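You operate a simulated robot arm through the tools that you are given. There is no shell and no other tool.

You run a simulated two-armed robot. Do the job below in one go: nothing can be reset, and whatever is moved stays where it is left.

## Task
Switch the hot block off, let it cool below 45, then put the green probe and its plug away.
Fine: logger off before the plug is pulled; probe in the probe stand, plug in the plug rest.

Only the result counts: the job must be done as asked and must still hold three seconds after the hand-in. Knocking over, shifting, dropping, spilling or breaking anything else fails it.

## Robot
Two 7-joint arms with two-finger parallel grippers on one trunk, on a base that drives. Base frame: it is fixed to the floor where the robot stands at the start and does not move with it; the origin is under the middle of the robot, x ahead of it, y to its left, z up. Readings come in m, degrees, newtons and seconds.
The left shoulder is at the start at [0.07, 0.134, 1.176], the right one opposite. With the tool pointing down near the work surface each hand reaches from about 0.1 to 0.64 m from the robot's upright axis, wherever it stands, measured 20 degrees to its own side. Places, roughly: block display [3, -2.2, 1]; block switch [3, -2.2, 0.9]; heating block [3, -2.1, 1]; logger [2.9, -1.9, 1]; logger switch [2.9, -2, 1]; probe [3, -2.25, 1]; probe stand [3, -2.25, 1]. Payload 1.57 kg a hand.
Tool frame (each hand has its own): the origin (TCP) lies between the finger pads and is the grasp point; the fingertips stand 0.03 m ahead of it; z points along the fingers, y is the line along which they close. The gripper opens to 0.08 m. The fingers are 0.017 m wide and 0.012 m thick; the gripper's body (0.04 by 0.082 m) begins 0.08 m behind the TCP.
Orientation is told as [roll, pitch, yaw] about the base's x, y, z axes, in that order, counted from this pose: with the fingers straight down and closing along the base's y, the tool's x points along the base's -x, its y along +y and its z along -z.

## Interface
- The arms move only by the tool servo_tool. It takes "left_rows", "right_rows" or both (then of equal length, played together; a hand with none holds still); each is a list of rows, each an object (a shift or turn left out is 0, a gripper value left out holds the last) with "offset": the shift along the tool's x, y, z in cm, a list of three; "rot": the turn, a rotation vector about the tool's x, y, z in degrees, a list of three; "hand": the gripper command, from -1 (shut) to 1 (fully open), values between in proportion. In form: [{"offset": [x, y, z], "rot": [wx, wy, wz], "hand": hand}, ...]. A call has 1 to 20 rows; each row is the pose to reach, as a shift and turn from the pose commanded when the call began, along the tool's axes at that moment. Rows are played at 5 a second. More than 0.05 m and 8.6 degrees between two rows, or a gripper value outside its range, and nothing of the call is played. A pose out of reach is approached as far as the arm can. The call stops where the force on the tool passes 60 N (or 10 N more than at its start, if that is more) or the arm is blocked; 0.2 s more then pass. The fingers move at their own pace (about 0.153 m/s each) and stop on an object; they squeeze with about 34 N. The grip force told is the motor's: it shows also when the fingers shut on nothing. Time passes only in rows, and 0.2 s behind the last, so rows that repeat a pose let the fingers close. The reply holds the time, the measured pose of the TCP, the force on the tool along the base axes, the opening and the grip force, in the units named above and with some noise, with the torque about the TCP (base axes, N m) and any sound that the robot's microphone picked up.
- Cameras (640 x 400 px; columns grow to the right, rows downward): "scene" is now at [0.133, -0.0149, 1.3937]; the picture's right is [-0.19, -0.98, 0.00], its down [-0.65, 0.13, -0.75] and it looks along [0.74, -0.14, -0.66] (base axes); focal length 252 px, centre (320, 200). "left" rides on the left gripper at [0.072, 0.007, -0.122] in its tool frame; the picture's right is [-0.09, 1.00, 0.00], its down [-0.84, -0.08, -0.54] and it looks along [-0.54, -0.05, 0.84] (tool axes); focal length 238 px, centre (320, 200). "right" rides on the right gripper at [0.072, -0.007, -0.122] in its tool frame; the picture's right is [0.09, 1.00, 0.00], its down [-0.84, 0.08, -0.54] and it looks along [-0.54, 0.05, 0.84] (tool axes); focal length 238 px, centre (320, 200). There is no depth. A picture from a camera that has moved, and an enlarged one, comes with that camera's place and axes in the base frame and with its lens.
- get_image(camera): a new picture of that camera. The clock stands still meanwhile.
- raise_lower(by): slides the trunk up (or, below 0, down) by that many m; the arms and the scene camera ride with it, the base frame stays. It gives what a move gives, with no picture.
- drive_base(legs): drives the robot by 1 to 6 legs, each [ahead, left, turn to the left] in m, m and degrees, along the robot's own axes; the way and the turn of a leg run together, so that a leg with both is an arc; at most 1.5 m and 180 degrees a leg. The arms and the cameras ride along, it lands a little off, and it stops where it bumps. It gives what a move gives.
- aim_head(pan, tilt): turns the head with the scene camera to pan (to the left, within 86 degrees either way) and tilt (down, from -29 to 69), counted from straight ahead of the robot. It gives what a move gives.
- inspect(camera, box): a new picture of the part [left, top, right, bottom] of that camera's present view, enlarged. The clock stands still meanwhile.
- job_done(): hands the job in; it is judged then, once.

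Nothing tells you exact positions but the pictures and the camera data. Unless the task says otherwise, let go and move clear before handing in.

The tools are called after "Request:" as a command line: name --argument value ..., lists and objects as JSON in quotes. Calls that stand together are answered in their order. servo_tool: Moves the arms, as the interface text tells. Its arguments: {"type":"object","properties":{"left_rows":{"type":"array","items":{"type":"object","properties":{"offset":{"type":"array","items":{"type":"number"}},"rot":{"type":"array","items":{"type":"number"}},"hand":{"type":"number"}}}},"right_rows":{"type":"array","items":{"type":"object","properties":{"offset":{"type":"array","items":{"type":"number"}},"rot":{"type":"array","items":{"type":"number"}},"hand":{"type":"number"}}}}},"required":[]} The other tools are called the same way: raise_lower (by) slides the trunk up or down; drive_base (legs) drives the base; aim_head (pan, tilt) turns the head that bears the scene camera; get_image (camera) takes a picture; inspect (camera, box) takes an enlarged picture of a part of a camera's view; job_done () hands the job in.

At the start:

```text
time: 0.0
left_ee_pos: [0.4908, 0.1785, 1.1643]
left_tool_rot: [0.0, 0.0, -0.1]
left_wrist_force: [0.2, 0.5, -0.9]
left_torque: [0.03, 0.02, 0.02]
left_finger_gap: 0.0799
left_grip_force: 0.0
right_ee_pos: [0.4383, -0.2134, 1.1687]
right_tool_rot: [0.0, 0.0, 0.1]
right_wrist_force: [-0.4, 0.6, 0.6]
right_torque: [0.0, -0.02, -0.01]
right_finger_gap: 0.0799
right_grip_force: 0.2
trunk travel left (down, up): [-0.75, 0.19]
robot x, y, heading: [0.0018, -0.0043, -0.1]
head pan, tilt: [-11.0, 41.4]
```

scene: 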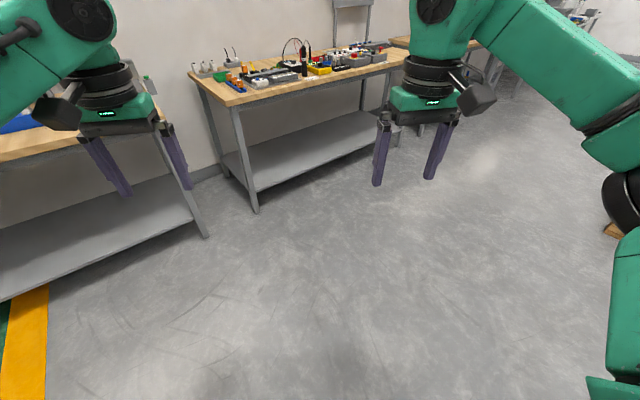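
right: 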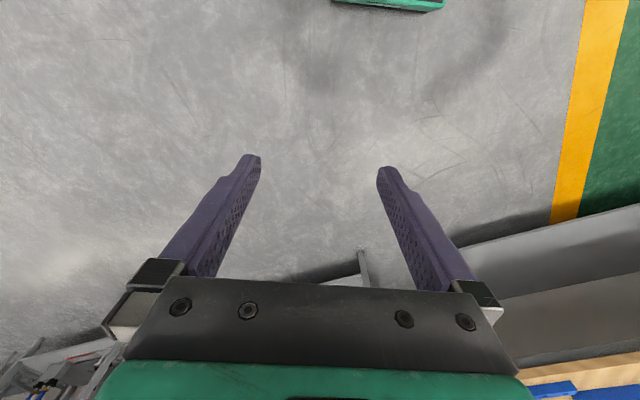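
left: 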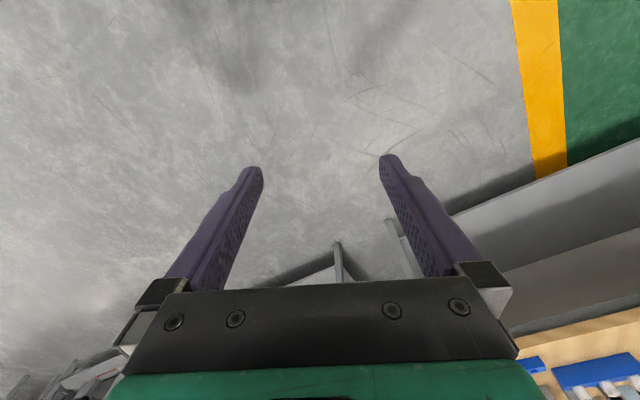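

I see a room with several benches; the work place should be about 3.7 m away, ahead and to the right (around -36°). I turn the head there first to see the way.

Request:
aim_head --pan -36 --tilt 15

Request:
get_image --camera "scene"

```text
time: 0.9
left_ee_pos: [0.4919, 0.1785, 1.1636]
left_tool_rot: [0.0, 0.0, 0.0]
left_wrist_force: [0.6, -0.1, -0.3]
left_torque: [0.0, -0.01, 0.0]
left_finger_gap: 0.0799
left_grip_force: 0.0
right_ee_pos: [0.4366, -0.2145, 1.1687]
right_tool_rot: [0.0, 0.1, 0.0]
right_wrist_force: [0.5, 1.2, 0.0]
right_torque: [0.0, 0.02, -0.03]
right_finger_gap: 0.0801
right_grip_force: 0.1
trunk travel left (down, up): [-0.75, 0.19]
robot x, y, heading: [0.0002, 0.0005, 0.2]
head pan, tilt: [-36.0, 15.0]
```

```text
taken
camera scene: at [0.1261, -0.0536, 1.4353], right [-0.59, -0.81, 0.0], down [-0.21, 0.15, -0.97], along [0.78, -0.57, -0.26], focal length 252 px, centre (320, 200)
```

scene: 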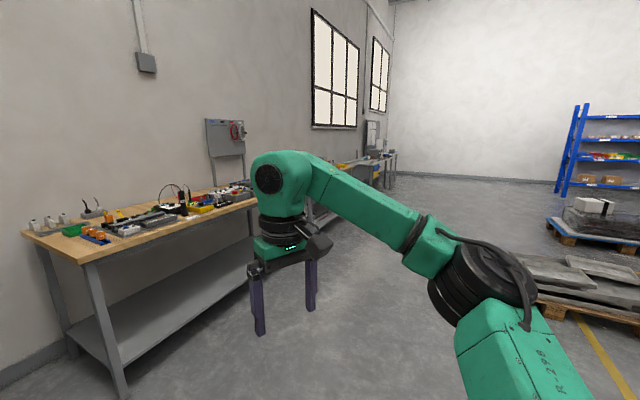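

The target bench is the second one along the slanted wall, whose normal heads about 24°. I drive over open floor to a stand-off about 0.9 m short of that bench, then turn toward it and look.

Request:
drive_base --legs '[[0, 0, -53], [1.4, 0, 0], [1.4, 0, 0], [0, 0, 77]]'

Request:
aim_head --pan 0 --tilt 25

Request:
get_image --camera "scene"

```text
time: 20.1
left_ee_pos: [2.066, -1.8555, 1.1634]
left_tool_rot: [0.0, 0.1, 24.1]
left_wrist_force: [0.1, 1.1, 0.4]
left_torque: [0.02, 0.02, -0.01]
left_finger_gap: 0.0801
left_grip_force: 0.0
right_ee_pos: [2.1783, -2.2367, 1.1682]
right_tool_rot: [0.0, 0.0, 24.1]
right_wrist_force: [0.4, -0.2, -0.2]
right_torque: [0.04, 0.03, 0.01]
right_finger_gap: 0.08
right_grip_force: 0.0
trunk travel left (down, up): [-0.75, 0.19]
robot x, y, heading: [1.6891, -2.221, 24.0]
head pan, tilt: [-36.0, 15.0]
```

```text
time: 21.1
left_ee_pos: [2.0658, -1.8558, 1.163]
left_tool_rot: [0.0, 0.0, 24.2]
left_wrist_force: [-0.2, -0.2, 0.9]
left_torque: [-0.04, -0.01, -0.03]
left_finger_gap: 0.0798
left_grip_force: 0.0
right_ee_pos: [2.1784, -2.2359, 1.1696]
right_tool_rot: [0.0, 0.0, 24.1]
right_wrist_force: [-0.7, 0.4, 0.3]
right_torque: [0.02, 0.04, 0.01]
right_finger_gap: 0.0799
right_grip_force: 0.0
trunk travel left (down, up): [-0.75, 0.19]
robot x, y, heading: [1.6896, -2.2199, 24.1]
head pan, tilt: [0.0, 25.0]
```

```text
taken
camera scene: at [1.8217, -2.1598, 1.4192], right [0.41, -0.91, 0.0], down [-0.39, -0.17, -0.91], along [0.83, 0.37, -0.42], focal length 252 px, centre (320, 200)
```

scene: 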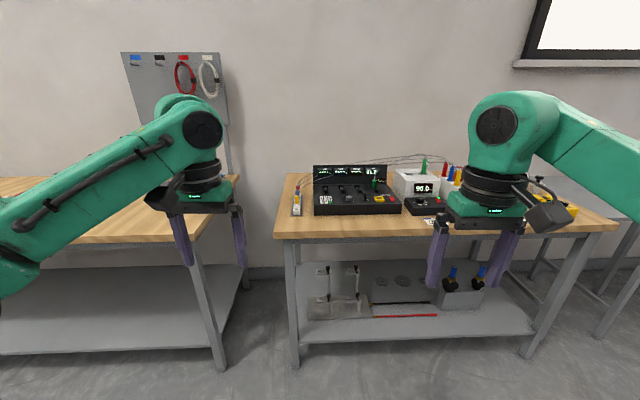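

The bench is straight ahead: a black logger with four channels, a white heating block showing 90.0, and a control box in front. I zoom in for details.

Request:
inspect --camera "scene" --box '[280, 150, 440, 250]'

Request:
inspect --camera "scene" --box '[380, 140, 600, 250]'

```text
4.00 times, centred on (360, 200) of scene
camera zoom: at [1.8217, -2.1598, 1.4192], right [0.41, -0.91, 0.0], down [-0.39, -0.17, -0.91], along [0.83, 0.37, -0.42], focal length 1010 px, centre (160, 200)
```

zoom: 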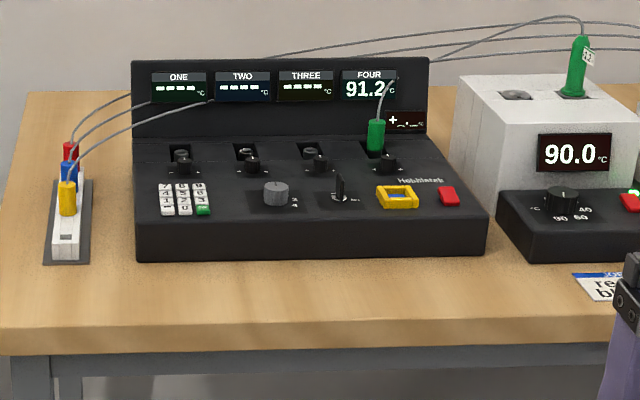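

```text
2.91 times, centred on (490, 195) of scene
camera zoom: at [1.8217, -2.1598, 1.4192], right [0.41, -0.91, 0.0], down [-0.39, -0.17, -0.91], along [0.83, 0.37, -0.42], focal length 734 px, centre (-174, 214)
```

zoom: 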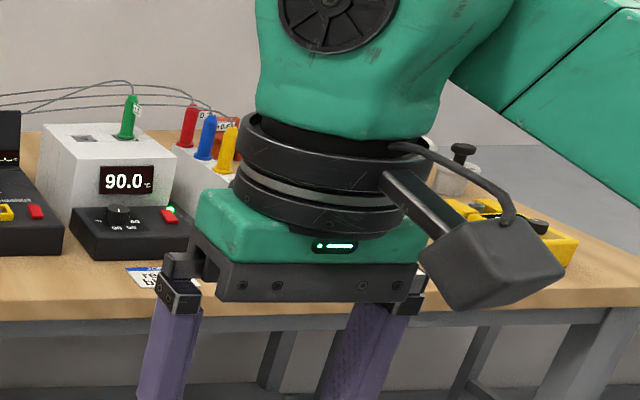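

The right arm hides the right part of the bench, so I shift it right and back, then look again.

Request:
servo_tool --right_rows '[{"offset": [0, -4, 0]}, {"offset": [2, -8, 0]}, {"offset": [4, -12, 0]}, {"offset": [6, -16, 0]}, {"offset": [8, -20, 0]}, {"offset": [8, -24, 0]}, {"offset": [8, -28, 0]}]'

Request:
aim_head --pan -12 --tilt 25

Request:
get_image --camera "scene"

Request:
inspect --camera "scene" --box '[340, 140, 500, 240]'

```text
time: 22.7
left_ee_pos: [2.0678, -1.8555, 1.1639]
left_tool_rot: [0.0, 0.0, 24.2]
left_wrist_force: [-0.4, 0.4, -0.1]
left_torque: [0.01, -0.01, -0.01]
left_finger_gap: 0.0799
left_grip_force: 0.1
right_ee_pos: [2.1681, -2.4191, 1.1546]
right_tool_rot: [0.0, 0.0, 24.0]
right_wrist_force: [-1.0, 0.3, -0.4]
right_torque: [-0.02, 0.0, -0.02]
right_finger_gap: 0.0803
right_grip_force: 0.0
right hand out of reach, approached as far as the arm can: row 4, 5, 6, 7
trunk travel left (down, up): [-0.75, 0.19]
robot x, y, heading: [1.6929, -2.217, 24.1]
head pan, tilt: [0.0, 25.0]
```

```text
time: 23.5
left_ee_pos: [2.0668, -1.8547, 1.1638]
left_tool_rot: [0.0, 0.0, 24.3]
left_wrist_force: [-0.4, 0.2, 0.4]
left_torque: [0.01, 0.01, 0.0]
left_finger_gap: 0.0799
left_grip_force: 0.0
right_ee_pos: [2.1683, -2.4179, 1.1539]
right_tool_rot: [0.0, 0.0, 24.0]
right_wrist_force: [0.0, 1.1, 0.4]
right_torque: [0.04, -0.03, 0.0]
right_finger_gap: 0.0801
right_grip_force: 0.1
trunk travel left (down, up): [-0.75, 0.19]
robot x, y, heading: [1.6916, -2.2207, 24.6]
head pan, tilt: [-12.0, 25.0]
```

```text
taken
camera scene: at [1.8275, -2.1781, 1.4192], right [0.21, -0.98, 0.0], down [-0.41, -0.09, -0.91], along [0.89, 0.19, -0.42], focal length 252 px, centre (320, 200)
```

scene: 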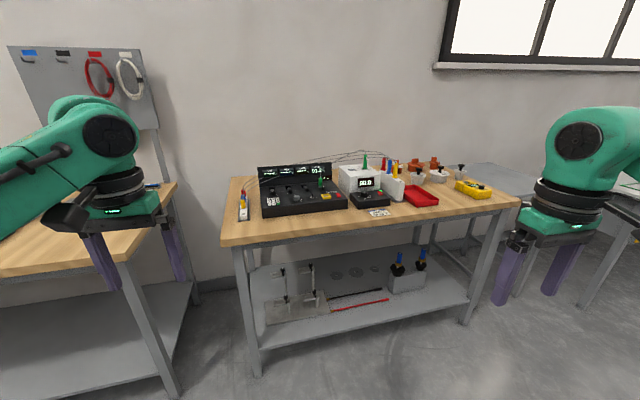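

```text
4.00 times, centred on (420, 190) of scene
camera zoom: at [1.8275, -2.1781, 1.4192], right [0.21, -0.98, 0.0], down [-0.41, -0.09, -0.91], along [0.89, 0.19, -0.42], focal length 1010 px, centre (-80, 240)
```

zoom: 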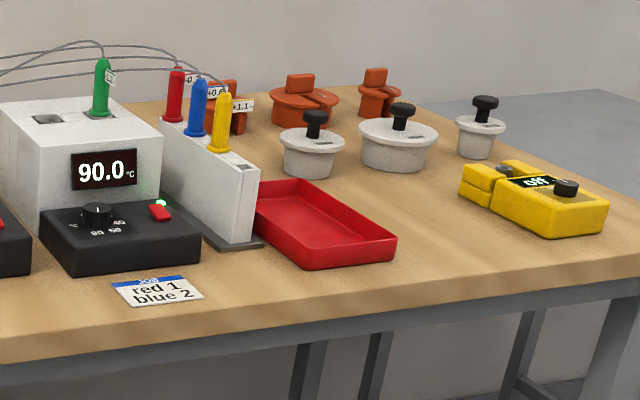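

I now want to know how far my base sticks out before closing in. I look down at it.

Request:
aim_head --pan 0 --tilt 69

Request:
get_image --camera "scene"

```text
time: 24.6
left_ee_pos: [2.0674, -1.8557, 1.1632]
left_tool_rot: [0.0, 0.0, 24.2]
left_wrist_force: [0.5, -0.7, 0.1]
left_torque: [-0.03, 0.02, -0.01]
left_finger_gap: 0.0799
left_grip_force: 0.0
right_ee_pos: [2.1686, -2.4192, 1.1532]
right_tool_rot: [0.0, 0.0, 24.0]
right_wrist_force: [-0.2, 0.5, -0.6]
right_torque: [0.03, 0.01, 0.01]
right_finger_gap: 0.0801
right_grip_force: 0.1
trunk travel left (down, up): [-0.75, 0.19]
robot x, y, heading: [1.6914, -2.2181, 24.1]
head pan, tilt: [0.0, 68.8]
```

```text
taken
camera scene: at [1.7887, -2.1746, 1.3597], right [0.41, -0.91, 0.0], down [-0.85, -0.38, -0.36], along [0.33, 0.15, -0.93], focal length 252 px, centre (320, 200)
```

scene: 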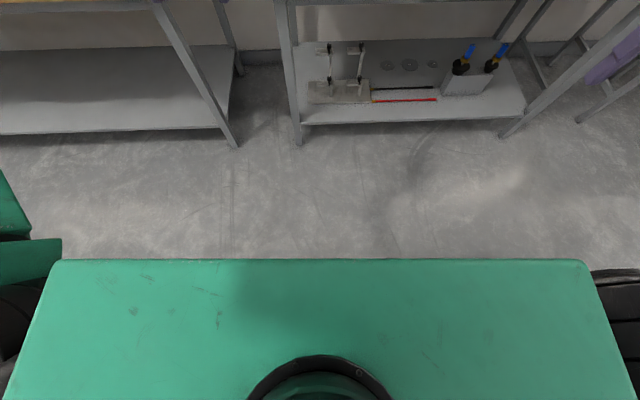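

My base seems to reach roughly 0.25 m ahead of its axis; the bench front is about 0.95 m off. I raise the trunk for clearance, shift right and closer, align with the bench (about 2° left), then look again.

Request:
raise_lower --by 0.12

Request:
drive_base --legs '[[0, -0.28, 2], [0.4, 0, 0]]'

Request:
aim_head --pan 0 --tilt 45

Request:
get_image --camera "scene"

Request:
get_image --camera "right"

Request:
get_image --camera "left"

```text
time: 26.1
left_ee_pos: [2.067, -1.8547, 1.2835]
left_tool_rot: [0.0, 0.0, 24.1]
left_wrist_force: [0.3, 0.0, 0.7]
left_torque: [0.0, 0.0, 0.02]
left_finger_gap: 0.0799
left_grip_force: 0.0
right_ee_pos: [2.1697, -2.418, 1.2731]
right_tool_rot: [0.0, 0.0, 24.1]
right_wrist_force: [0.1, 0.1, 0.3]
right_torque: [0.0, 0.05, 0.01]
right_finger_gap: 0.0799
right_grip_force: 0.1
trunk travel left (down, up): [-0.87, 0.07]
robot x, y, heading: [1.6911, -2.2175, 24.1]
head pan, tilt: [0.0, 68.8]
```

```text
time: 30.1
left_ee_pos: [2.5295, -1.9203, 1.2839]
left_tool_rot: [0.0, -0.1, 26.3]
left_wrist_force: [-0.5, 0.0, 0.6]
left_torque: [0.0, 0.02, -0.01]
left_finger_gap: 0.08
left_grip_force: 0.1
right_ee_pos: [2.652, -2.4792, 1.2744]
right_tool_rot: [0.0, 0.0, 26.1]
right_wrist_force: [-0.2, 0.4, 0.9]
right_torque: [0.0, -0.04, 0.02]
right_finger_gap: 0.0796
right_grip_force: 0.1
trunk travel left (down, up): [-0.87, 0.07]
robot x, y, heading: [2.1678, -2.2989, 26.2]
head pan, tilt: [0.0, 68.8]
```

```text
time: 31.0
left_ee_pos: [2.5326, -1.9202, 1.2825]
left_tool_rot: [-0.1, 0.1, 26.2]
left_wrist_force: [1.2, 0.3, -0.3]
left_torque: [0.01, 0.04, 0.01]
left_finger_gap: 0.08
left_grip_force: 0.0
right_ee_pos: [2.6559, -2.4794, 1.2724]
right_tool_rot: [0.0, 0.0, 26.1]
right_wrist_force: [0.3, -0.2, 0.2]
right_torque: [0.0, 0.02, 0.0]
right_finger_gap: 0.0799
right_grip_force: 0.0
trunk travel left (down, up): [-0.87, 0.07]
robot x, y, heading: [2.1686, -2.2978, 26.1]
head pan, tilt: [0.0, 45.0]
```

```text
taken
camera scene: at [2.2891, -2.2375, 1.5084], right [0.44, -0.9, 0.0], down [-0.64, -0.31, -0.71], along [0.63, 0.31, -0.71], focal length 252 px, centre (320, 200)
```

scene: 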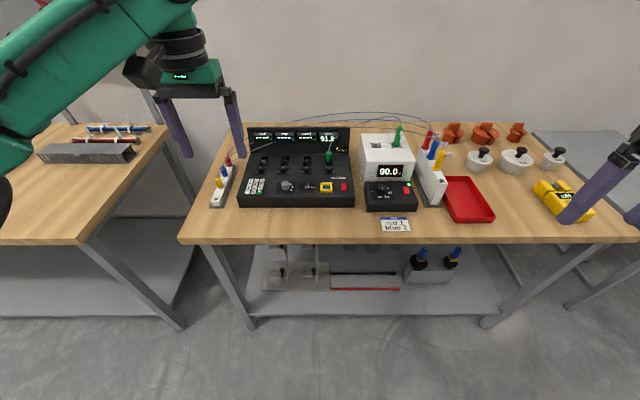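

```text
taken
camera right: at [2.5935, -2.516, 1.3959], right [-0.52, 0.85, 0.0], down [0.72, 0.44, 0.54], along [0.46, 0.28, -0.84], focal length 238 px, centre (320, 200)
```

right: 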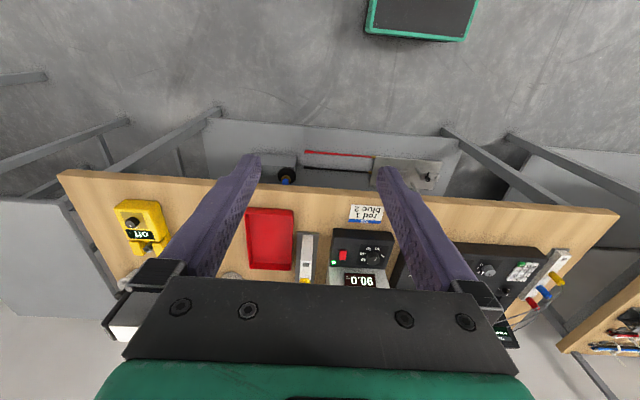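

```text
taken
camera left: at [2.4658, -1.9454, 1.405], right [-0.36, 0.93, 0.0], down [0.79, 0.3, 0.54], along [0.51, 0.19, -0.84], focal length 238 px, centre (320, 200)
```

left: 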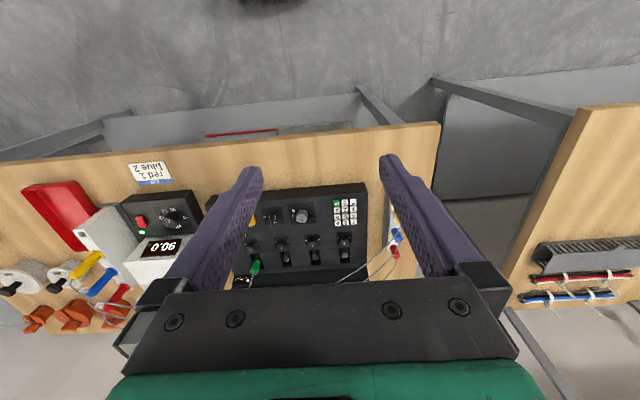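

I'm nearly square to the bench (heading 26°), with bench legs about 0.63 m ahead and the bench top near z≈0.87. I shift 0.15 m right and close in by 0.3 m, then measure again.

Request:
drive_base --legs '[[0, -0.15, 0], [0.29, 0, 0]]'

Request:
get_image --camera "scene"

Request:
get_image --camera "right"

Request:
get_image --camera "left"

```text
time: 34.0
left_ee_pos: [2.8568, -1.9265, 1.2837]
left_tool_rot: [0.1, -0.1, 26.2]
left_wrist_force: [-0.4, -0.4, -1.4]
left_torque: [0.0, 0.02, -0.02]
left_finger_gap: 0.08
left_grip_force: 0.1
right_ee_pos: [2.979, -2.4853, 1.2751]
right_tool_rot: [0.0, -0.1, 26.2]
right_wrist_force: [-0.7, 0.2, 0.9]
right_torque: [0.03, 0.0, -0.02]
right_finger_gap: 0.0799
right_grip_force: 0.1
trunk travel left (down, up): [-0.87, 0.07]
robot x, y, heading: [2.4996, -2.3038, 26.1]
head pan, tilt: [0.0, 45.0]
```

```text
taken
camera scene: at [2.6131, -2.2451, 1.5089], right [0.44, -0.9, 0.0], down [-0.63, -0.31, -0.71], along [0.64, 0.31, -0.71], focal length 252 px, centre (320, 200)
```

scene: 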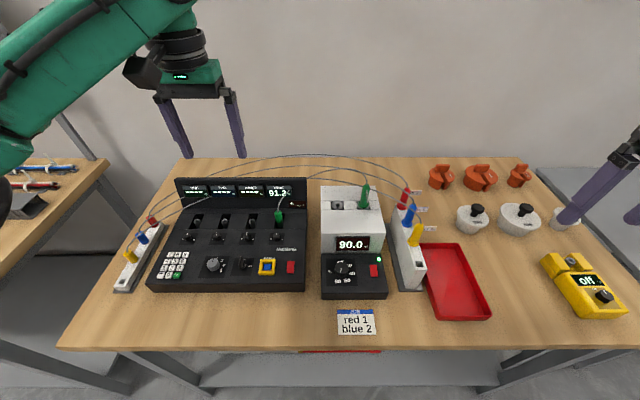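

```text
taken
camera right: at [2.9179, -2.5234, 1.3966], right [-0.52, 0.85, 0.0], down [0.72, 0.44, 0.54], along [0.46, 0.28, -0.84], focal length 238 px, centre (320, 200)
```

right: 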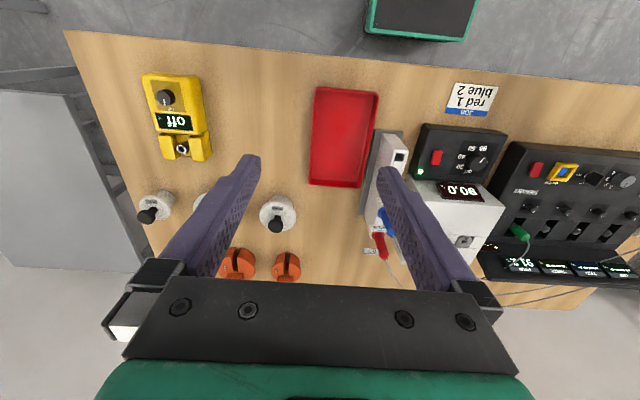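

```text
taken
camera left: at [2.79, -1.9529, 1.4063], right [-0.36, 0.93, 0.0], down [0.78, 0.3, 0.54], along [0.51, 0.19, -0.84], focal length 238 px, centre (320, 200)
```

left: 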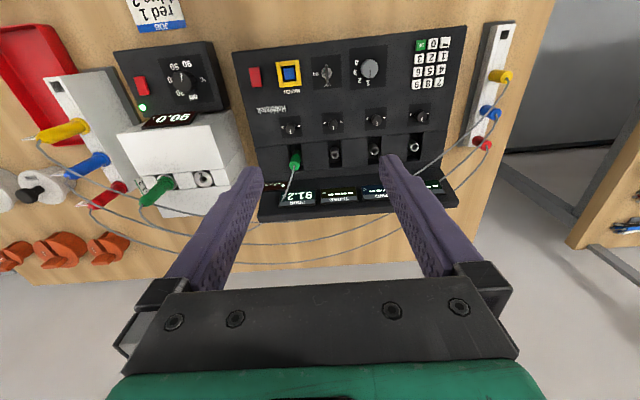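

The three cameras agree: bench top z≈0.90, block switch at about (0.443 ahead, 0.130 right, z 0.948) in robot terms. I zoom into the probe, stand, plug and rest for accurate pixels.

Request:
inspect --camera "scene" --box '[310, 170, 438, 250]'

Request:
inspect --camera "scene" --box '[310, 230, 438, 310]'

Request:
inspect --camera "scene" --box '[200, 170, 328, 250]'

Request:
inspect --camera "scene" --box '[100, 205, 228, 285]'

Request:
inspect --camera "scene" --box '[200, 230, 328, 310]'

Request:
inspect --camera "left" --box '[20, 40, 260, 220]'

Request:
inspect --camera "left" --box '[240, 10, 540, 220]'

Request:
inspect --camera "right" --box '[340, 100, 540, 260]'

```text
5.00 times, centred on (374, 210) of scene
camera zoom: at [2.6131, -2.2451, 1.5089], right [0.44, -0.9, 0.0], down [-0.63, -0.31, -0.71], along [0.64, 0.31, -0.71], focal length 1262 px, centre (50, 150)
```

zoom: 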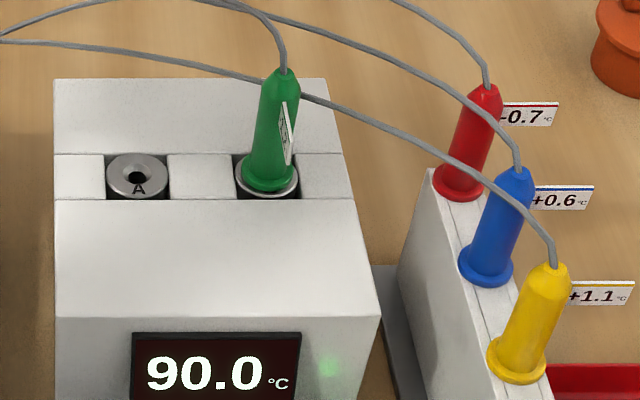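

```text
5.00 times, centred on (374, 270) of scene
camera zoom: at [2.6131, -2.2451, 1.5089], right [0.44, -0.9, 0.0], down [-0.63, -0.31, -0.71], along [0.64, 0.31, -0.71], focal length 1262 px, centre (50, -150)
```

zoom: 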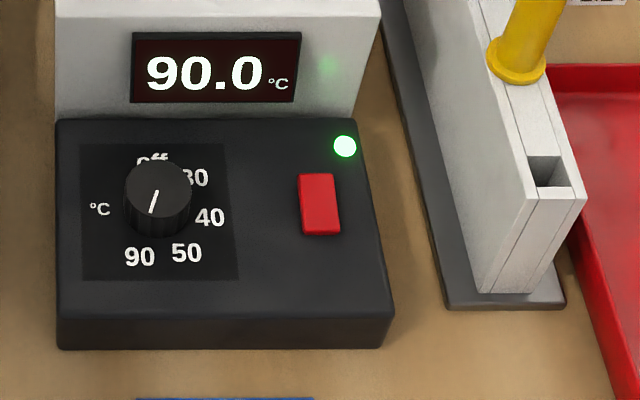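

```text
5.00 times, centred on (264, 210) of scene
camera zoom: at [2.6131, -2.2451, 1.5089], right [0.44, -0.9, 0.0], down [-0.63, -0.31, -0.71], along [0.64, 0.31, -0.71], focal length 1262 px, centre (600, 150)
```

zoom: 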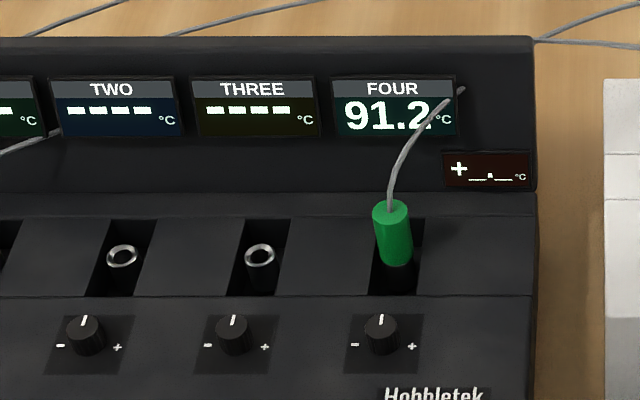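

```text
5.00 times, centred on (164, 245) of scene
camera zoom: at [2.6131, -2.2451, 1.5089], right [0.44, -0.9, 0.0], down [-0.63, -0.31, -0.71], along [0.64, 0.31, -0.71], focal length 1262 px, centre (1100, -25)
```

zoom: 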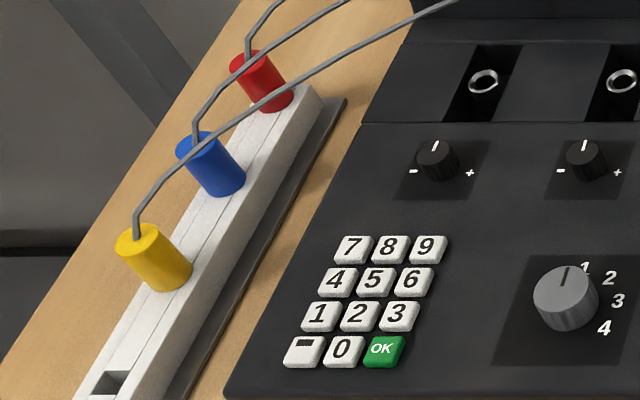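

```text
5.00 times, centred on (264, 270) of scene
camera zoom: at [2.6131, -2.2451, 1.5089], right [0.44, -0.9, 0.0], down [-0.63, -0.31, -0.71], along [0.64, 0.31, -0.71], focal length 1262 px, centre (600, -150)
```

zoom: 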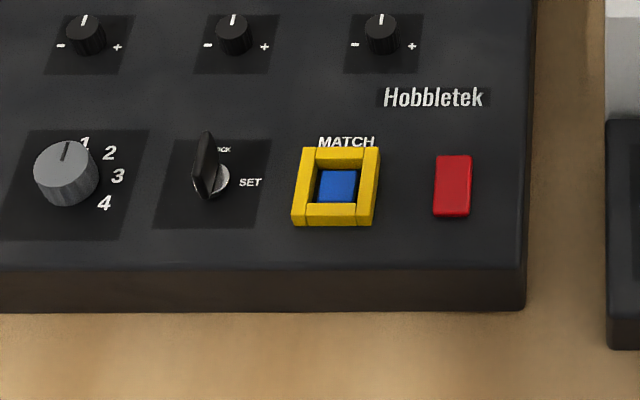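

```text
2.22 times, centred on (140, 130) of left
camera zoom: at [2.79, -1.9529, 1.4063], right [-0.36, 0.93, 0.0], down [0.78, 0.3, 0.54], along [0.51, 0.19, -0.84], focal length 530 px, centre (720, 356)
```

zoom: 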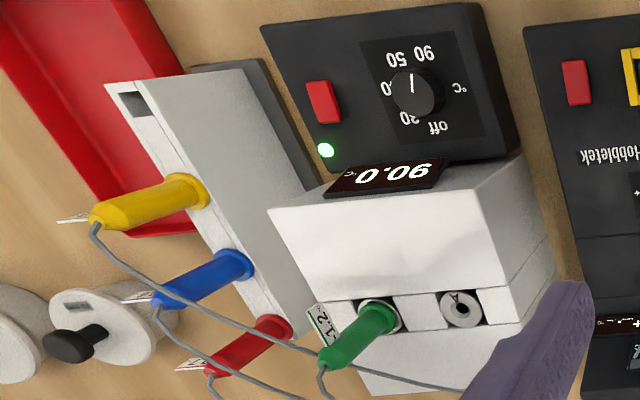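

```text
1.90 times, centred on (390, 115) of left
camera zoom: at [2.79, -1.9529, 1.4063], right [-0.36, 0.93, 0.0], down [0.78, 0.3, 0.54], along [0.51, 0.19, -0.84], focal length 454 px, centre (187, 362)
```

zoom: 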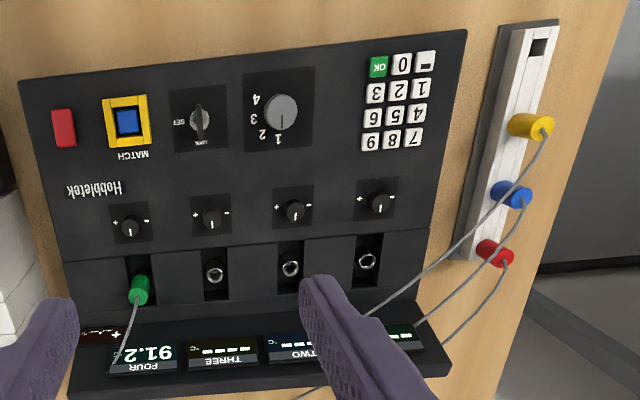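

```text
2.50 times, centred on (440, 180) of right
camera zoom: at [2.9179, -2.5234, 1.3966], right [-0.52, 0.85, 0.0], down [0.72, 0.44, 0.54], along [0.46, 0.28, -0.84], focal length 596 px, centre (20, 250)
```

zoom: 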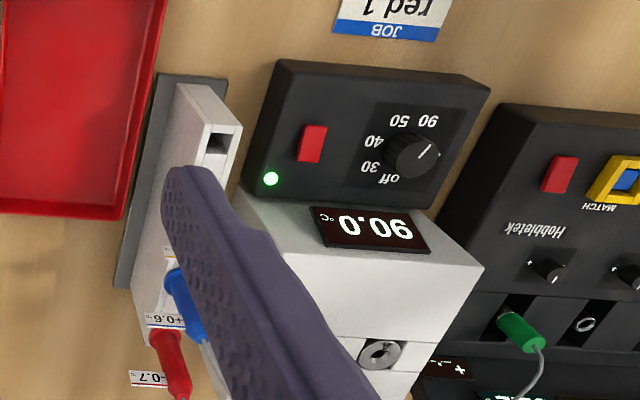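

I now have estimates for all targets: green probe (0.60, -0.115, top z 1.087), stand's free slot (0.430, -0.225, z 1.0), logger switch (0.448, 0.075, z 0.958), plug (0.604, 0.12, top 0.986), rest slot (0.426, 0.49, 0.927). I move 4 cm closer for reach, then bring the right hand over the block switch.

Request:
drive_base --legs '[[0.04, 0, 0]]'

```text
time: 34.9
left_ee_pos: [2.8873, -1.9103, 1.2868]
left_tool_rot: [0.1, -0.5, 26.3]
left_wrist_force: [-0.5, -0.6, 0.8]
left_torque: [0.04, -0.05, -0.01]
left_finger_gap: 0.0797
left_grip_force: 0.1
right_ee_pos: [3.0105, -2.4701, 1.2766]
right_tool_rot: [0.0, -0.5, 26.1]
right_wrist_force: [-0.1, -0.2, 1.5]
right_torque: [0.04, -0.07, 0.0]
right_finger_gap: 0.08
right_grip_force: 0.1
trunk travel left (down, up): [-0.87, 0.07]
robot x, y, heading: [2.5312, -2.2848, 26.3]
head pan, tilt: [0.0, 45.0]
```

I move the right hand over the block switch at the present height, with the fingers closing, to look at the rocker from above.

Request:
servo_tool --right_rows '[{"offset": [-1, 4, 0], "hand": -1}, {"offset": [-2, 8, 0]}, {"offset": [-3, 12, 0]}, {"offset": [-4, 16, 0]}, {"offset": [-5, 20, 0]}, {"offset": [-5.8, 24.4, 0]}, {"offset": [-5.8, 24.4, 4]}, {"offset": [-5.8, 24.4, 8]}, {"offset": [-5.8, 24.4, 11]}, {"offset": [-5.8, 24.4, 11]}]'

Request:
get_image --camera "right"

Request:
get_image --camera "scene"

Request:
inspect --camera "right" --box '[240, 100, 400, 200]'

```text
time: 37.1
left_ee_pos: [2.8957, -1.9074, 1.2831]
left_tool_rot: [0.0, -0.1, 26.3]
left_wrist_force: [0.4, 0.2, 0.0]
left_torque: [-0.01, 0.01, 0.05]
left_finger_gap: 0.0799
left_grip_force: 0.2
right_ee_pos: [2.9609, -2.2218, 1.1637]
right_tool_rot: [0.0, -0.1, 26.2]
right_wrist_force: [-0.8, 0.3, 0.2]
right_torque: [0.0, 0.0, -0.01]
right_finger_gap: 0.0
right_grip_force: 21.3
trunk travel left (down, up): [-0.87, 0.07]
robot x, y, heading: [2.5309, -2.2847, 26.1]
head pan, tilt: [0.0, 45.0]
```

```text
taken
camera right: at [2.9005, -2.2587, 1.2857], right [-0.52, 0.85, 0.0], down [0.72, 0.44, 0.54], along [0.46, 0.28, -0.84], focal length 238 px, centre (320, 200)
```

right: 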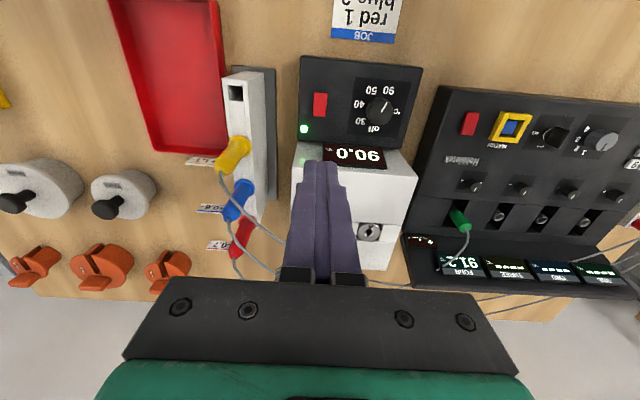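

```text
taken
camera scene: at [2.6515, -2.2255, 1.5085], right [0.44, -0.9, 0.0], down [-0.63, -0.31, -0.71], along [0.63, 0.31, -0.71], focal length 252 px, centre (320, 200)
```

scene: 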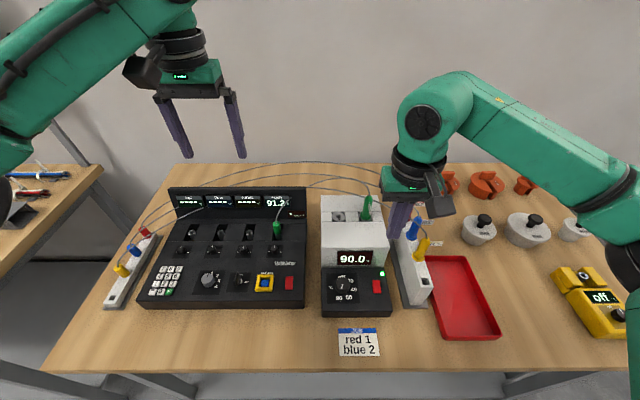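

```text
4.00 times, centred on (320, 150) of right
camera zoom: at [2.9005, -2.2587, 1.2857], right [-0.52, 0.85, 0.0], down [0.72, 0.44, 0.54], along [0.46, 0.28, -0.84], focal length 953 px, centre (320, 400)
```

zoom: 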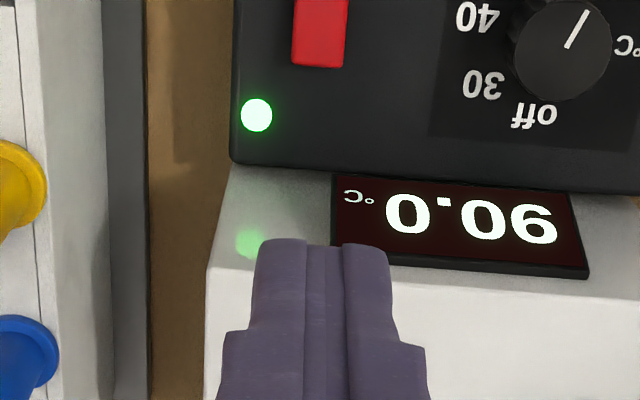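

The switch lies exactly where computed. I zoom into both red switches to see which end of the rocker is up.

Request:
inspect --camera "right" --box '[296, 80, 344, 130]'

Request:
inspect --camera "right" --box '[440, 95, 504, 150]'

Request:
inspect --camera "scene" --box '[350, 260, 400, 300]'

Request:
inspect --camera "scene" --box '[265, 265, 315, 300]'

```text
8.00 times, centred on (320, 105) of right
camera zoom: at [2.9005, -2.2587, 1.2857], right [-0.52, 0.85, 0.0], down [0.72, 0.44, 0.54], along [0.46, 0.28, -0.84], focal length 1907 px, centre (320, 960)
```

zoom: 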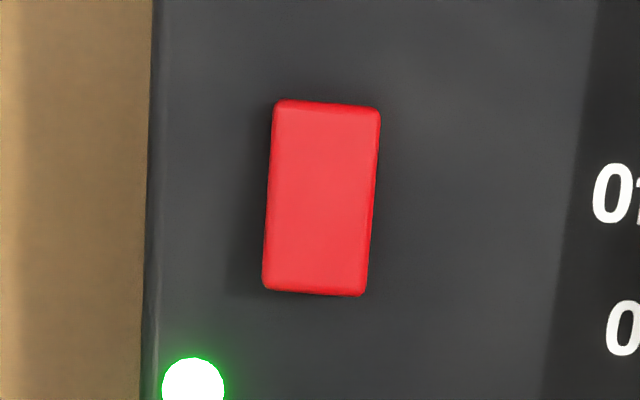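

```text
7.27 times, centred on (472, 122) of right
camera zoom: at [2.9005, -2.2587, 1.2857], right [-0.52, 0.85, 0.0], down [0.72, 0.44, 0.54], along [0.46, 0.28, -0.84], focal length 1734 px, centre (-786, 764)
```

zoom: 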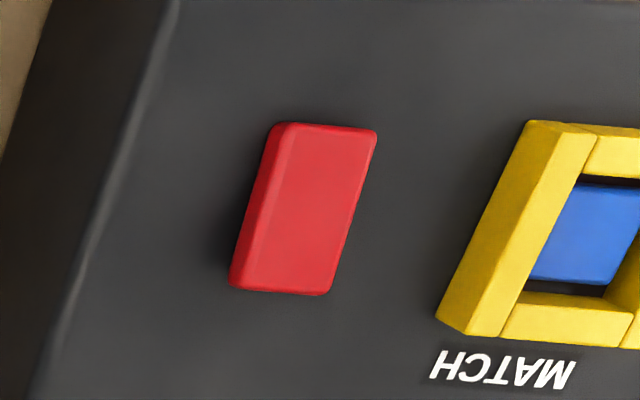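

```text
10.00 times, centred on (375, 280) of scene
camera zoom: at [2.6515, -2.2255, 1.5085], right [0.44, -0.9, 0.0], down [-0.63, -0.31, -0.71], along [0.63, 0.31, -0.71], focal length 2524 px, centre (-230, -600)
```

zoom: 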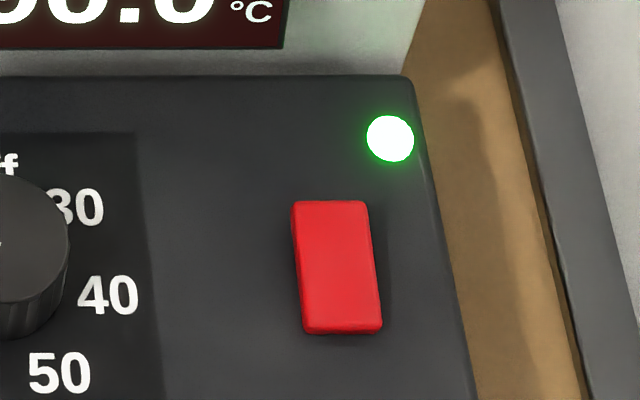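

```text
11.43 times, centred on (290, 282) of scene
camera zoom: at [2.6515, -2.2255, 1.5085], right [0.44, -0.9, 0.0], down [-0.63, -0.31, -0.71], along [0.63, 0.31, -0.71], focal length 2885 px, centre (663, -743)
```

zoom: 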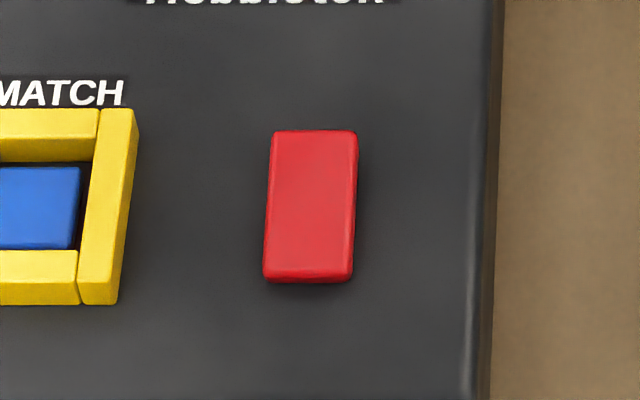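

The far end of the block rocker looks slightly higher. I lower closed fingertips just above the far end of the block switch.

Request:
servo_tool --right_rows '[{"offset": [-0.3, 0, 4.5]}, {"offset": [-0.3, 0, 9]}, {"offset": [-0.3, 0, 13]}, {"offset": [-0.3, 0, 15.5]}, {"offset": [-0.3, 0, 17]}, {"offset": [-0.3, 0, 17.5]}, {"offset": [-0.3, 0, 17.5]}]'

Request:
get_image --camera "right"

Request:
inspect --camera "scene" --box '[335, 240, 415, 300]'

```text
time: 38.7
left_ee_pos: [2.8946, -1.9078, 1.2836]
left_tool_rot: [-0.1, 0.0, 26.2]
left_wrist_force: [0.5, 0.3, 0.1]
left_torque: [0.03, 0.0, -0.01]
left_finger_gap: 0.0797
left_grip_force: 0.0
right_ee_pos: [2.9656, -2.2208, 0.9887]
right_tool_rot: [0.0, -0.1, 26.0]
right_wrist_force: [-0.5, -0.1, 0.0]
right_torque: [0.0, 0.02, 0.03]
right_finger_gap: 0.0002
right_grip_force: 21.4
trunk travel left (down, up): [-0.87, 0.07]
robot x, y, heading: [2.535, -2.2873, 26.2]
head pan, tilt: [0.0, 45.0]
```

```text
taken
camera right: at [2.9039, -2.258, 1.1112], right [-0.52, 0.85, 0.0], down [0.72, 0.44, 0.54], along [0.46, 0.28, -0.84], focal length 238 px, centre (320, 200)
```

right: 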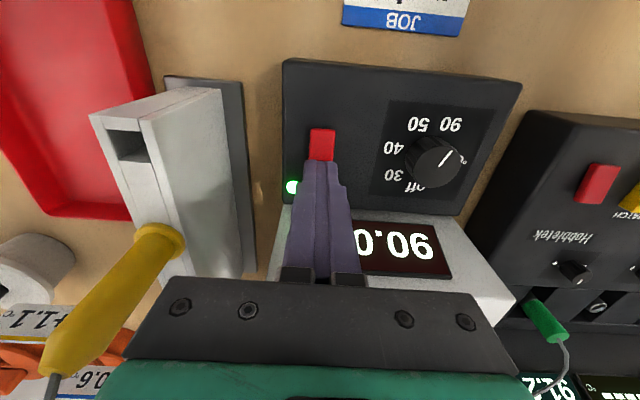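

```text
6.67 times, centred on (375, 270) of scene
camera zoom: at [2.6515, -2.2256, 1.5085], right [0.44, -0.9, 0.0], down [-0.63, -0.31, -0.71], along [0.63, 0.31, -0.71], focal length 1683 px, centre (-47, -267)
```

zoom: 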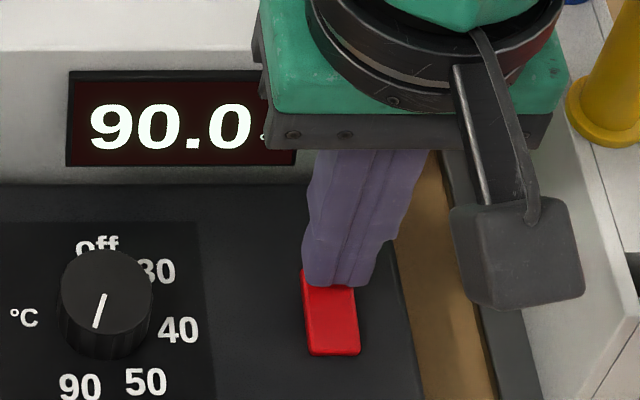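

The fingertips are right above the far half of the rocker. I press down in small steps.

Request:
servo_tool --right_rows '[{"offset": [0, 0, 0.3]}, {"offset": [0, 0, 0.5]}, {"offset": [0, 0, 0.7]}, {"offset": [0, 0, 0.9]}, {"offset": [0, 0, 1.1]}]'

Request:
get_image --camera "right"

```text
time: 39.9
left_ee_pos: [2.8934, -1.9089, 1.2848]
left_tool_rot: [0.1, 0.0, 26.3]
left_wrist_force: [-0.1, 0.5, -0.6]
left_torque: [0.0, 0.01, 0.0]
left_finger_gap: 0.08
left_grip_force: 0.0
right_ee_pos: [2.9653, -2.2205, 0.9786]
right_tool_rot: [0.1, -0.4, 26.1]
right_wrist_force: [3.0, -0.3, 10.2]
right_torque: [-0.01, 0.0, 0.1]
right_finger_gap: 0.0001
right_grip_force: 21.1
trunk travel left (down, up): [-0.87, 0.07]
robot x, y, heading: [2.5308, -2.285, 25.9]
head pan, tilt: [0.0, 45.0]
```

```text
taken
camera right: at [2.9034, -2.2582, 1.1012], right [-0.52, 0.85, 0.0], down [0.72, 0.44, 0.55], along [0.47, 0.28, -0.84], focal length 238 px, centre (320, 200)
```

right: 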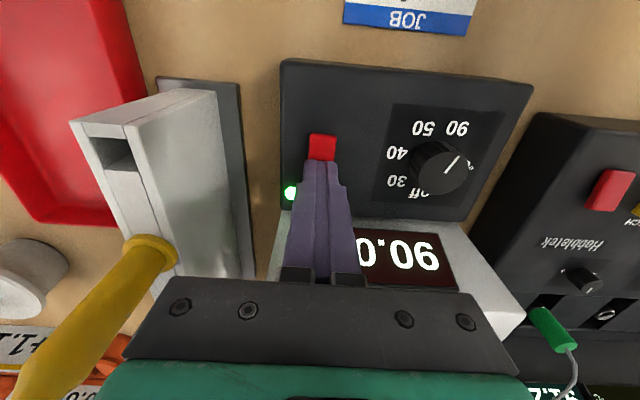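

Contact with 10 N but the light is still green. I press a bit more.

Request:
servo_tool --right_rows '[{"offset": [0, 0, 0.2]}, {"offset": [0, 0, 0.4]}, {"offset": [0, 0, 0.6]}]'

Request:
get_image --camera "right"

```text
time: 40.8
left_ee_pos: [2.8926, -1.9092, 1.2847]
left_tool_rot: [-0.1, -0.2, 26.1]
left_wrist_force: [0.4, 1.1, -0.6]
left_torque: [-0.02, 0.03, 0.0]
left_finger_gap: 0.08
left_grip_force: 0.0
right_ee_pos: [2.9672, -2.2195, 0.979]
right_tool_rot: [0.3, -1.0, 25.8]
right_wrist_force: [-2.7, -5.9, 24.2]
right_torque: [-0.35, 0.25, 0.02]
right_finger_gap: 0.0001
right_grip_force: 21.5
trunk travel left (down, up): [-0.87, 0.07]
robot x, y, heading: [2.533, -2.2881, 26.2]
head pan, tilt: [0.0, 45.0]
stopped in row 3 (right hand): the force on the tool passed its limit at 61 N (the readings are from after the stop); the commanded pose is now the measured one
```

```text
taken
camera right: at [2.904, -2.258, 1.1], right [-0.52, 0.85, 0.0], down [0.71, 0.43, 0.56], along [0.47, 0.29, -0.83], focal length 238 px, centre (320, 200)
```

right: 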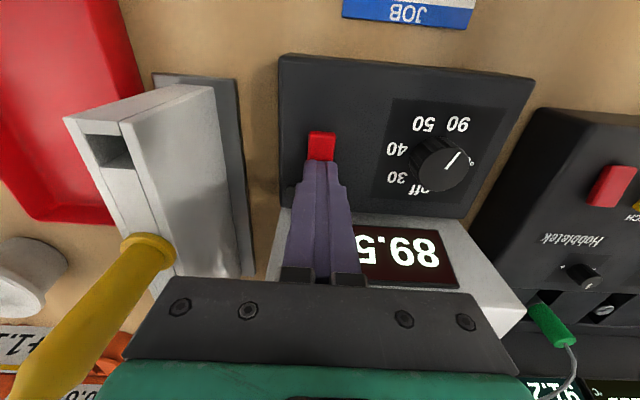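

The green light is out and the display dropped to 89.5, so the block is off. I lift the right hand straight up and check.

Request:
servo_tool --right_rows '[{"offset": [0, 0, -2]}, {"offset": [0, 0, -6]}, {"offset": [0, 0, -10]}, {"offset": [0, 0, -14]}, {"offset": [0, 0, -18]}]'

Request:
get_image --camera "scene"

Request:
inspect --camera "scene" --box '[310, 240, 438, 320]'

```text
time: 42.0
left_ee_pos: [2.8948, -1.9084, 1.2855]
left_tool_rot: [-0.1, 0.0, 26.3]
left_wrist_force: [0.0, -0.7, 0.5]
left_torque: [0.01, -0.05, 0.01]
left_finger_gap: 0.0796
left_grip_force: 0.1
right_ee_pos: [2.9652, -2.2208, 1.1567]
right_tool_rot: [0.2, -0.7, 26.0]
right_wrist_force: [0.2, 0.4, 0.1]
right_torque: [0.02, 0.03, -0.02]
right_finger_gap: 0.0
right_grip_force: 21.8
trunk travel left (down, up): [-0.87, 0.07]
robot x, y, heading: [2.5341, -2.2857, 26.0]
head pan, tilt: [0.0, 45.0]
```

```text
taken
camera scene: at [2.6508, -2.2257, 1.5086], right [0.44, -0.9, 0.0], down [-0.63, -0.31, -0.71], along [0.63, 0.31, -0.71], focal length 252 px, centre (320, 200)
```

scene: 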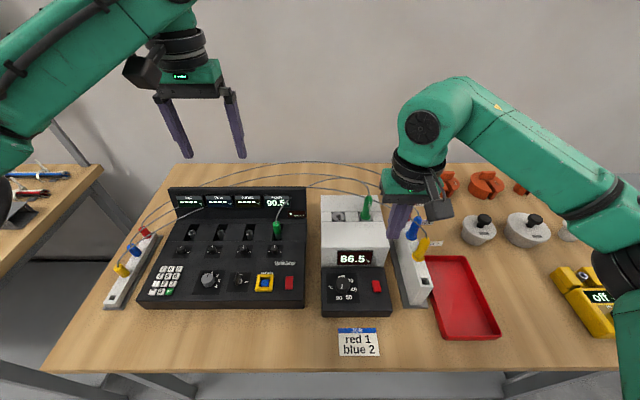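

```text
5.00 times, centred on (374, 280) of scene
camera zoom: at [2.6508, -2.2257, 1.5086], right [0.44, -0.9, 0.0], down [-0.63, -0.31, -0.71], along [0.63, 0.31, -0.71], focal length 1262 px, centre (50, -200)
```

zoom: 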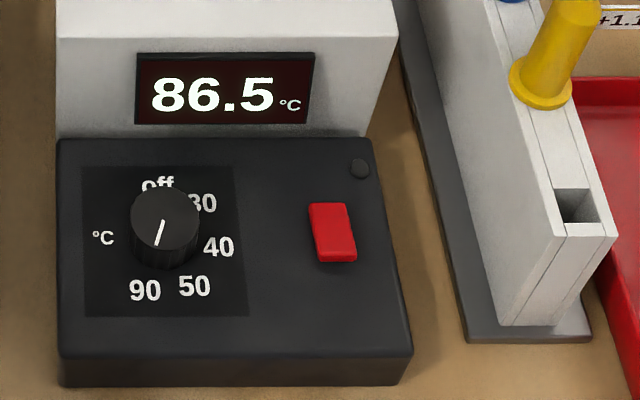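

Block is off and cooling quickly (86.5). Next the logger switch: I bring the left hand, fingers shut, over its far end.

Request:
servo_tool --left_rows '[{"offset": [2, -3.5, 2], "hand": -1}, {"offset": [4.5, -7, 4]}, {"offset": [7.1, -10.7, 6]}, {"offset": [7.1, -10.7, 10.5]}, {"offset": [7.1, -10.7, 15]}, {"offset": [7.1, -10.7, 19]}, {"offset": [7.1, -10.7, 22.5]}, {"offset": [7.1, -10.7, 25]}, {"offset": [7.1, -10.7, 25]}]'

Request:
get_image --camera "left"

Request:
inspect --camera "scene" --box '[240, 230, 368, 310]'

```text
time: 44.0
left_ee_pos: [2.8782, -2.0369, 1.0331]
left_tool_rot: [0.0, 0.1, 26.3]
left_wrist_force: [-0.5, -0.3, -0.3]
left_torque: [-0.01, 0.01, 0.03]
left_finger_gap: 0.0
left_grip_force: 21.2
right_ee_pos: [2.9665, -2.2217, 1.1562]
right_tool_rot: [0.3, -0.9, 26.0]
right_wrist_force: [-1.0, 0.3, 0.2]
right_torque: [0.03, -0.04, 0.05]
right_finger_gap: 0.0
right_grip_force: 21.3
trunk travel left (down, up): [-0.87, 0.07]
robot x, y, heading: [2.5343, -2.2878, 25.9]
head pan, tilt: [0.0, 45.0]
```

```text
taken
camera left: at [2.812, -2.0622, 1.1551], right [-0.36, 0.93, 0.0], down [0.78, 0.3, 0.54], along [0.51, 0.19, -0.84], focal length 238 px, centre (320, 200)
```

left: 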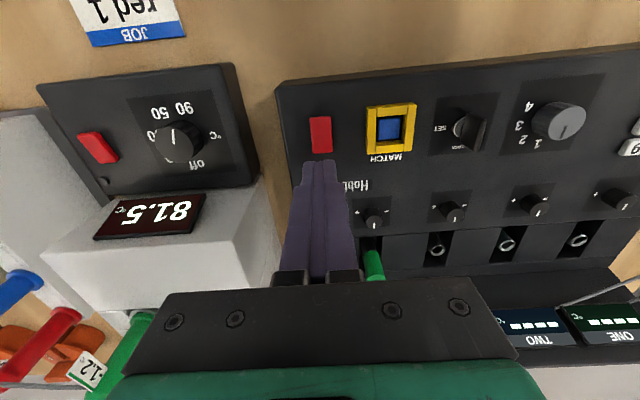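

```text
5.00 times, centred on (304, 270) of scene
camera zoom: at [2.6516, -2.2262, 1.5086], right [0.44, -0.9, 0.0], down [-0.63, -0.31, -0.71], along [0.63, 0.31, -0.71], focal length 1262 px, centre (400, -150)
```

zoom: 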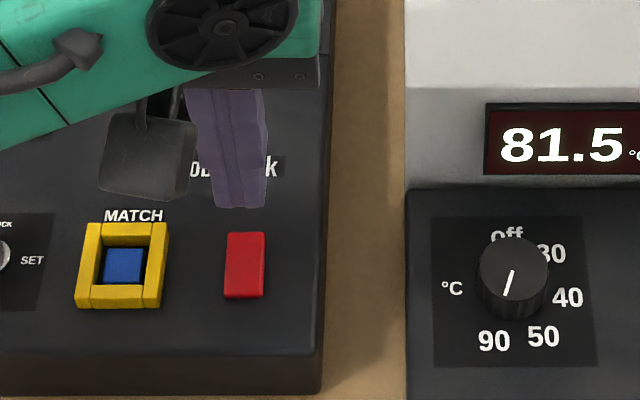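

The left fingertips are aligned with the far end of the logger rocker. I go down and press in small steps.

Request:
servo_tool --left_rows '[{"offset": [0, 0, 2]}, {"offset": [0, 0, 3.5]}, {"offset": [0, 0, 4]}, {"offset": [0, 0, 4.3]}, {"offset": [0, 0, 4.6]}, {"offset": [0, 0, 4.9]}, {"offset": [0, 0, 5.1]}, {"offset": [0, 0, 5.3]}, {"offset": [0, 0, 5.5]}]'

Request:
get_image --camera "left"

Request:
get_image --camera "scene"

```text
time: 45.9
left_ee_pos: [2.8824, -2.0351, 0.9888]
left_tool_rot: [-0.4, -1.3, 26.3]
left_wrist_force: [-7.5, -0.8, 25.5]
left_torque: [-0.14, 0.51, -0.01]
left_finger_gap: 0.0
left_grip_force: 21.2
right_ee_pos: [2.9642, -2.2219, 1.1563]
right_tool_rot: [0.2, -0.9, 26.0]
right_wrist_force: [0.8, -0.4, 0.2]
right_torque: [-0.04, -0.01, 0.01]
right_finger_gap: 0.0
right_grip_force: 21.9
trunk travel left (down, up): [-0.87, 0.07]
robot x, y, heading: [2.5328, -2.2854, 26.4]
head pan, tilt: [0.0, 45.0]
stopped in row 9 (left hand): the force on the tool passed its limit at 63 N (the readings are from after the stop); the commanded pose is now the measured one
```

```text
taken
camera left: at [2.8119, -2.0614, 1.1085], right [-0.36, 0.93, 0.0], down [0.77, 0.3, 0.56], along [0.53, 0.2, -0.83], focal length 238 px, centre (320, 200)
```

left: 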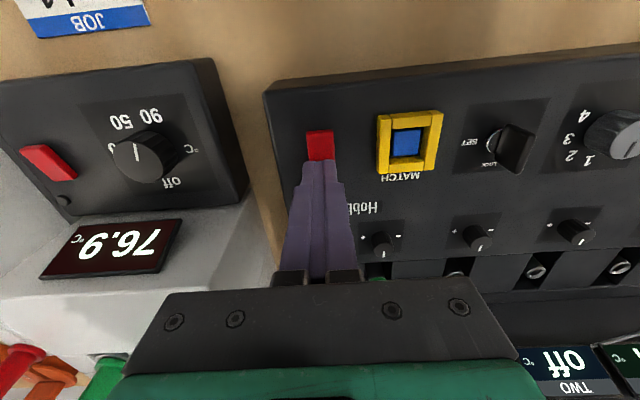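

```text
taken
camera scene: at [2.6479, -2.2276, 1.5085], right [0.44, -0.9, 0.0], down [-0.63, -0.31, -0.71], along [0.64, 0.31, -0.71], focal length 252 px, centre (320, 200)
```

scene: 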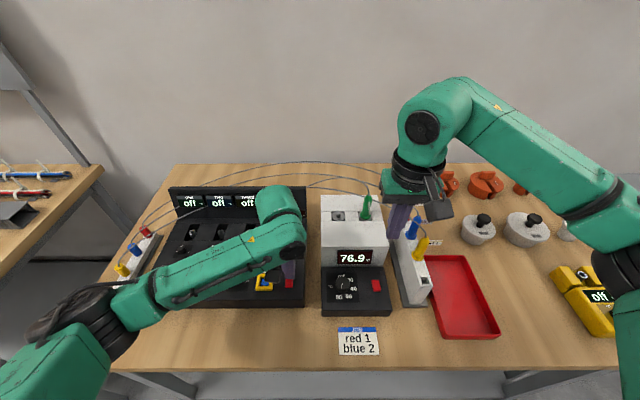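

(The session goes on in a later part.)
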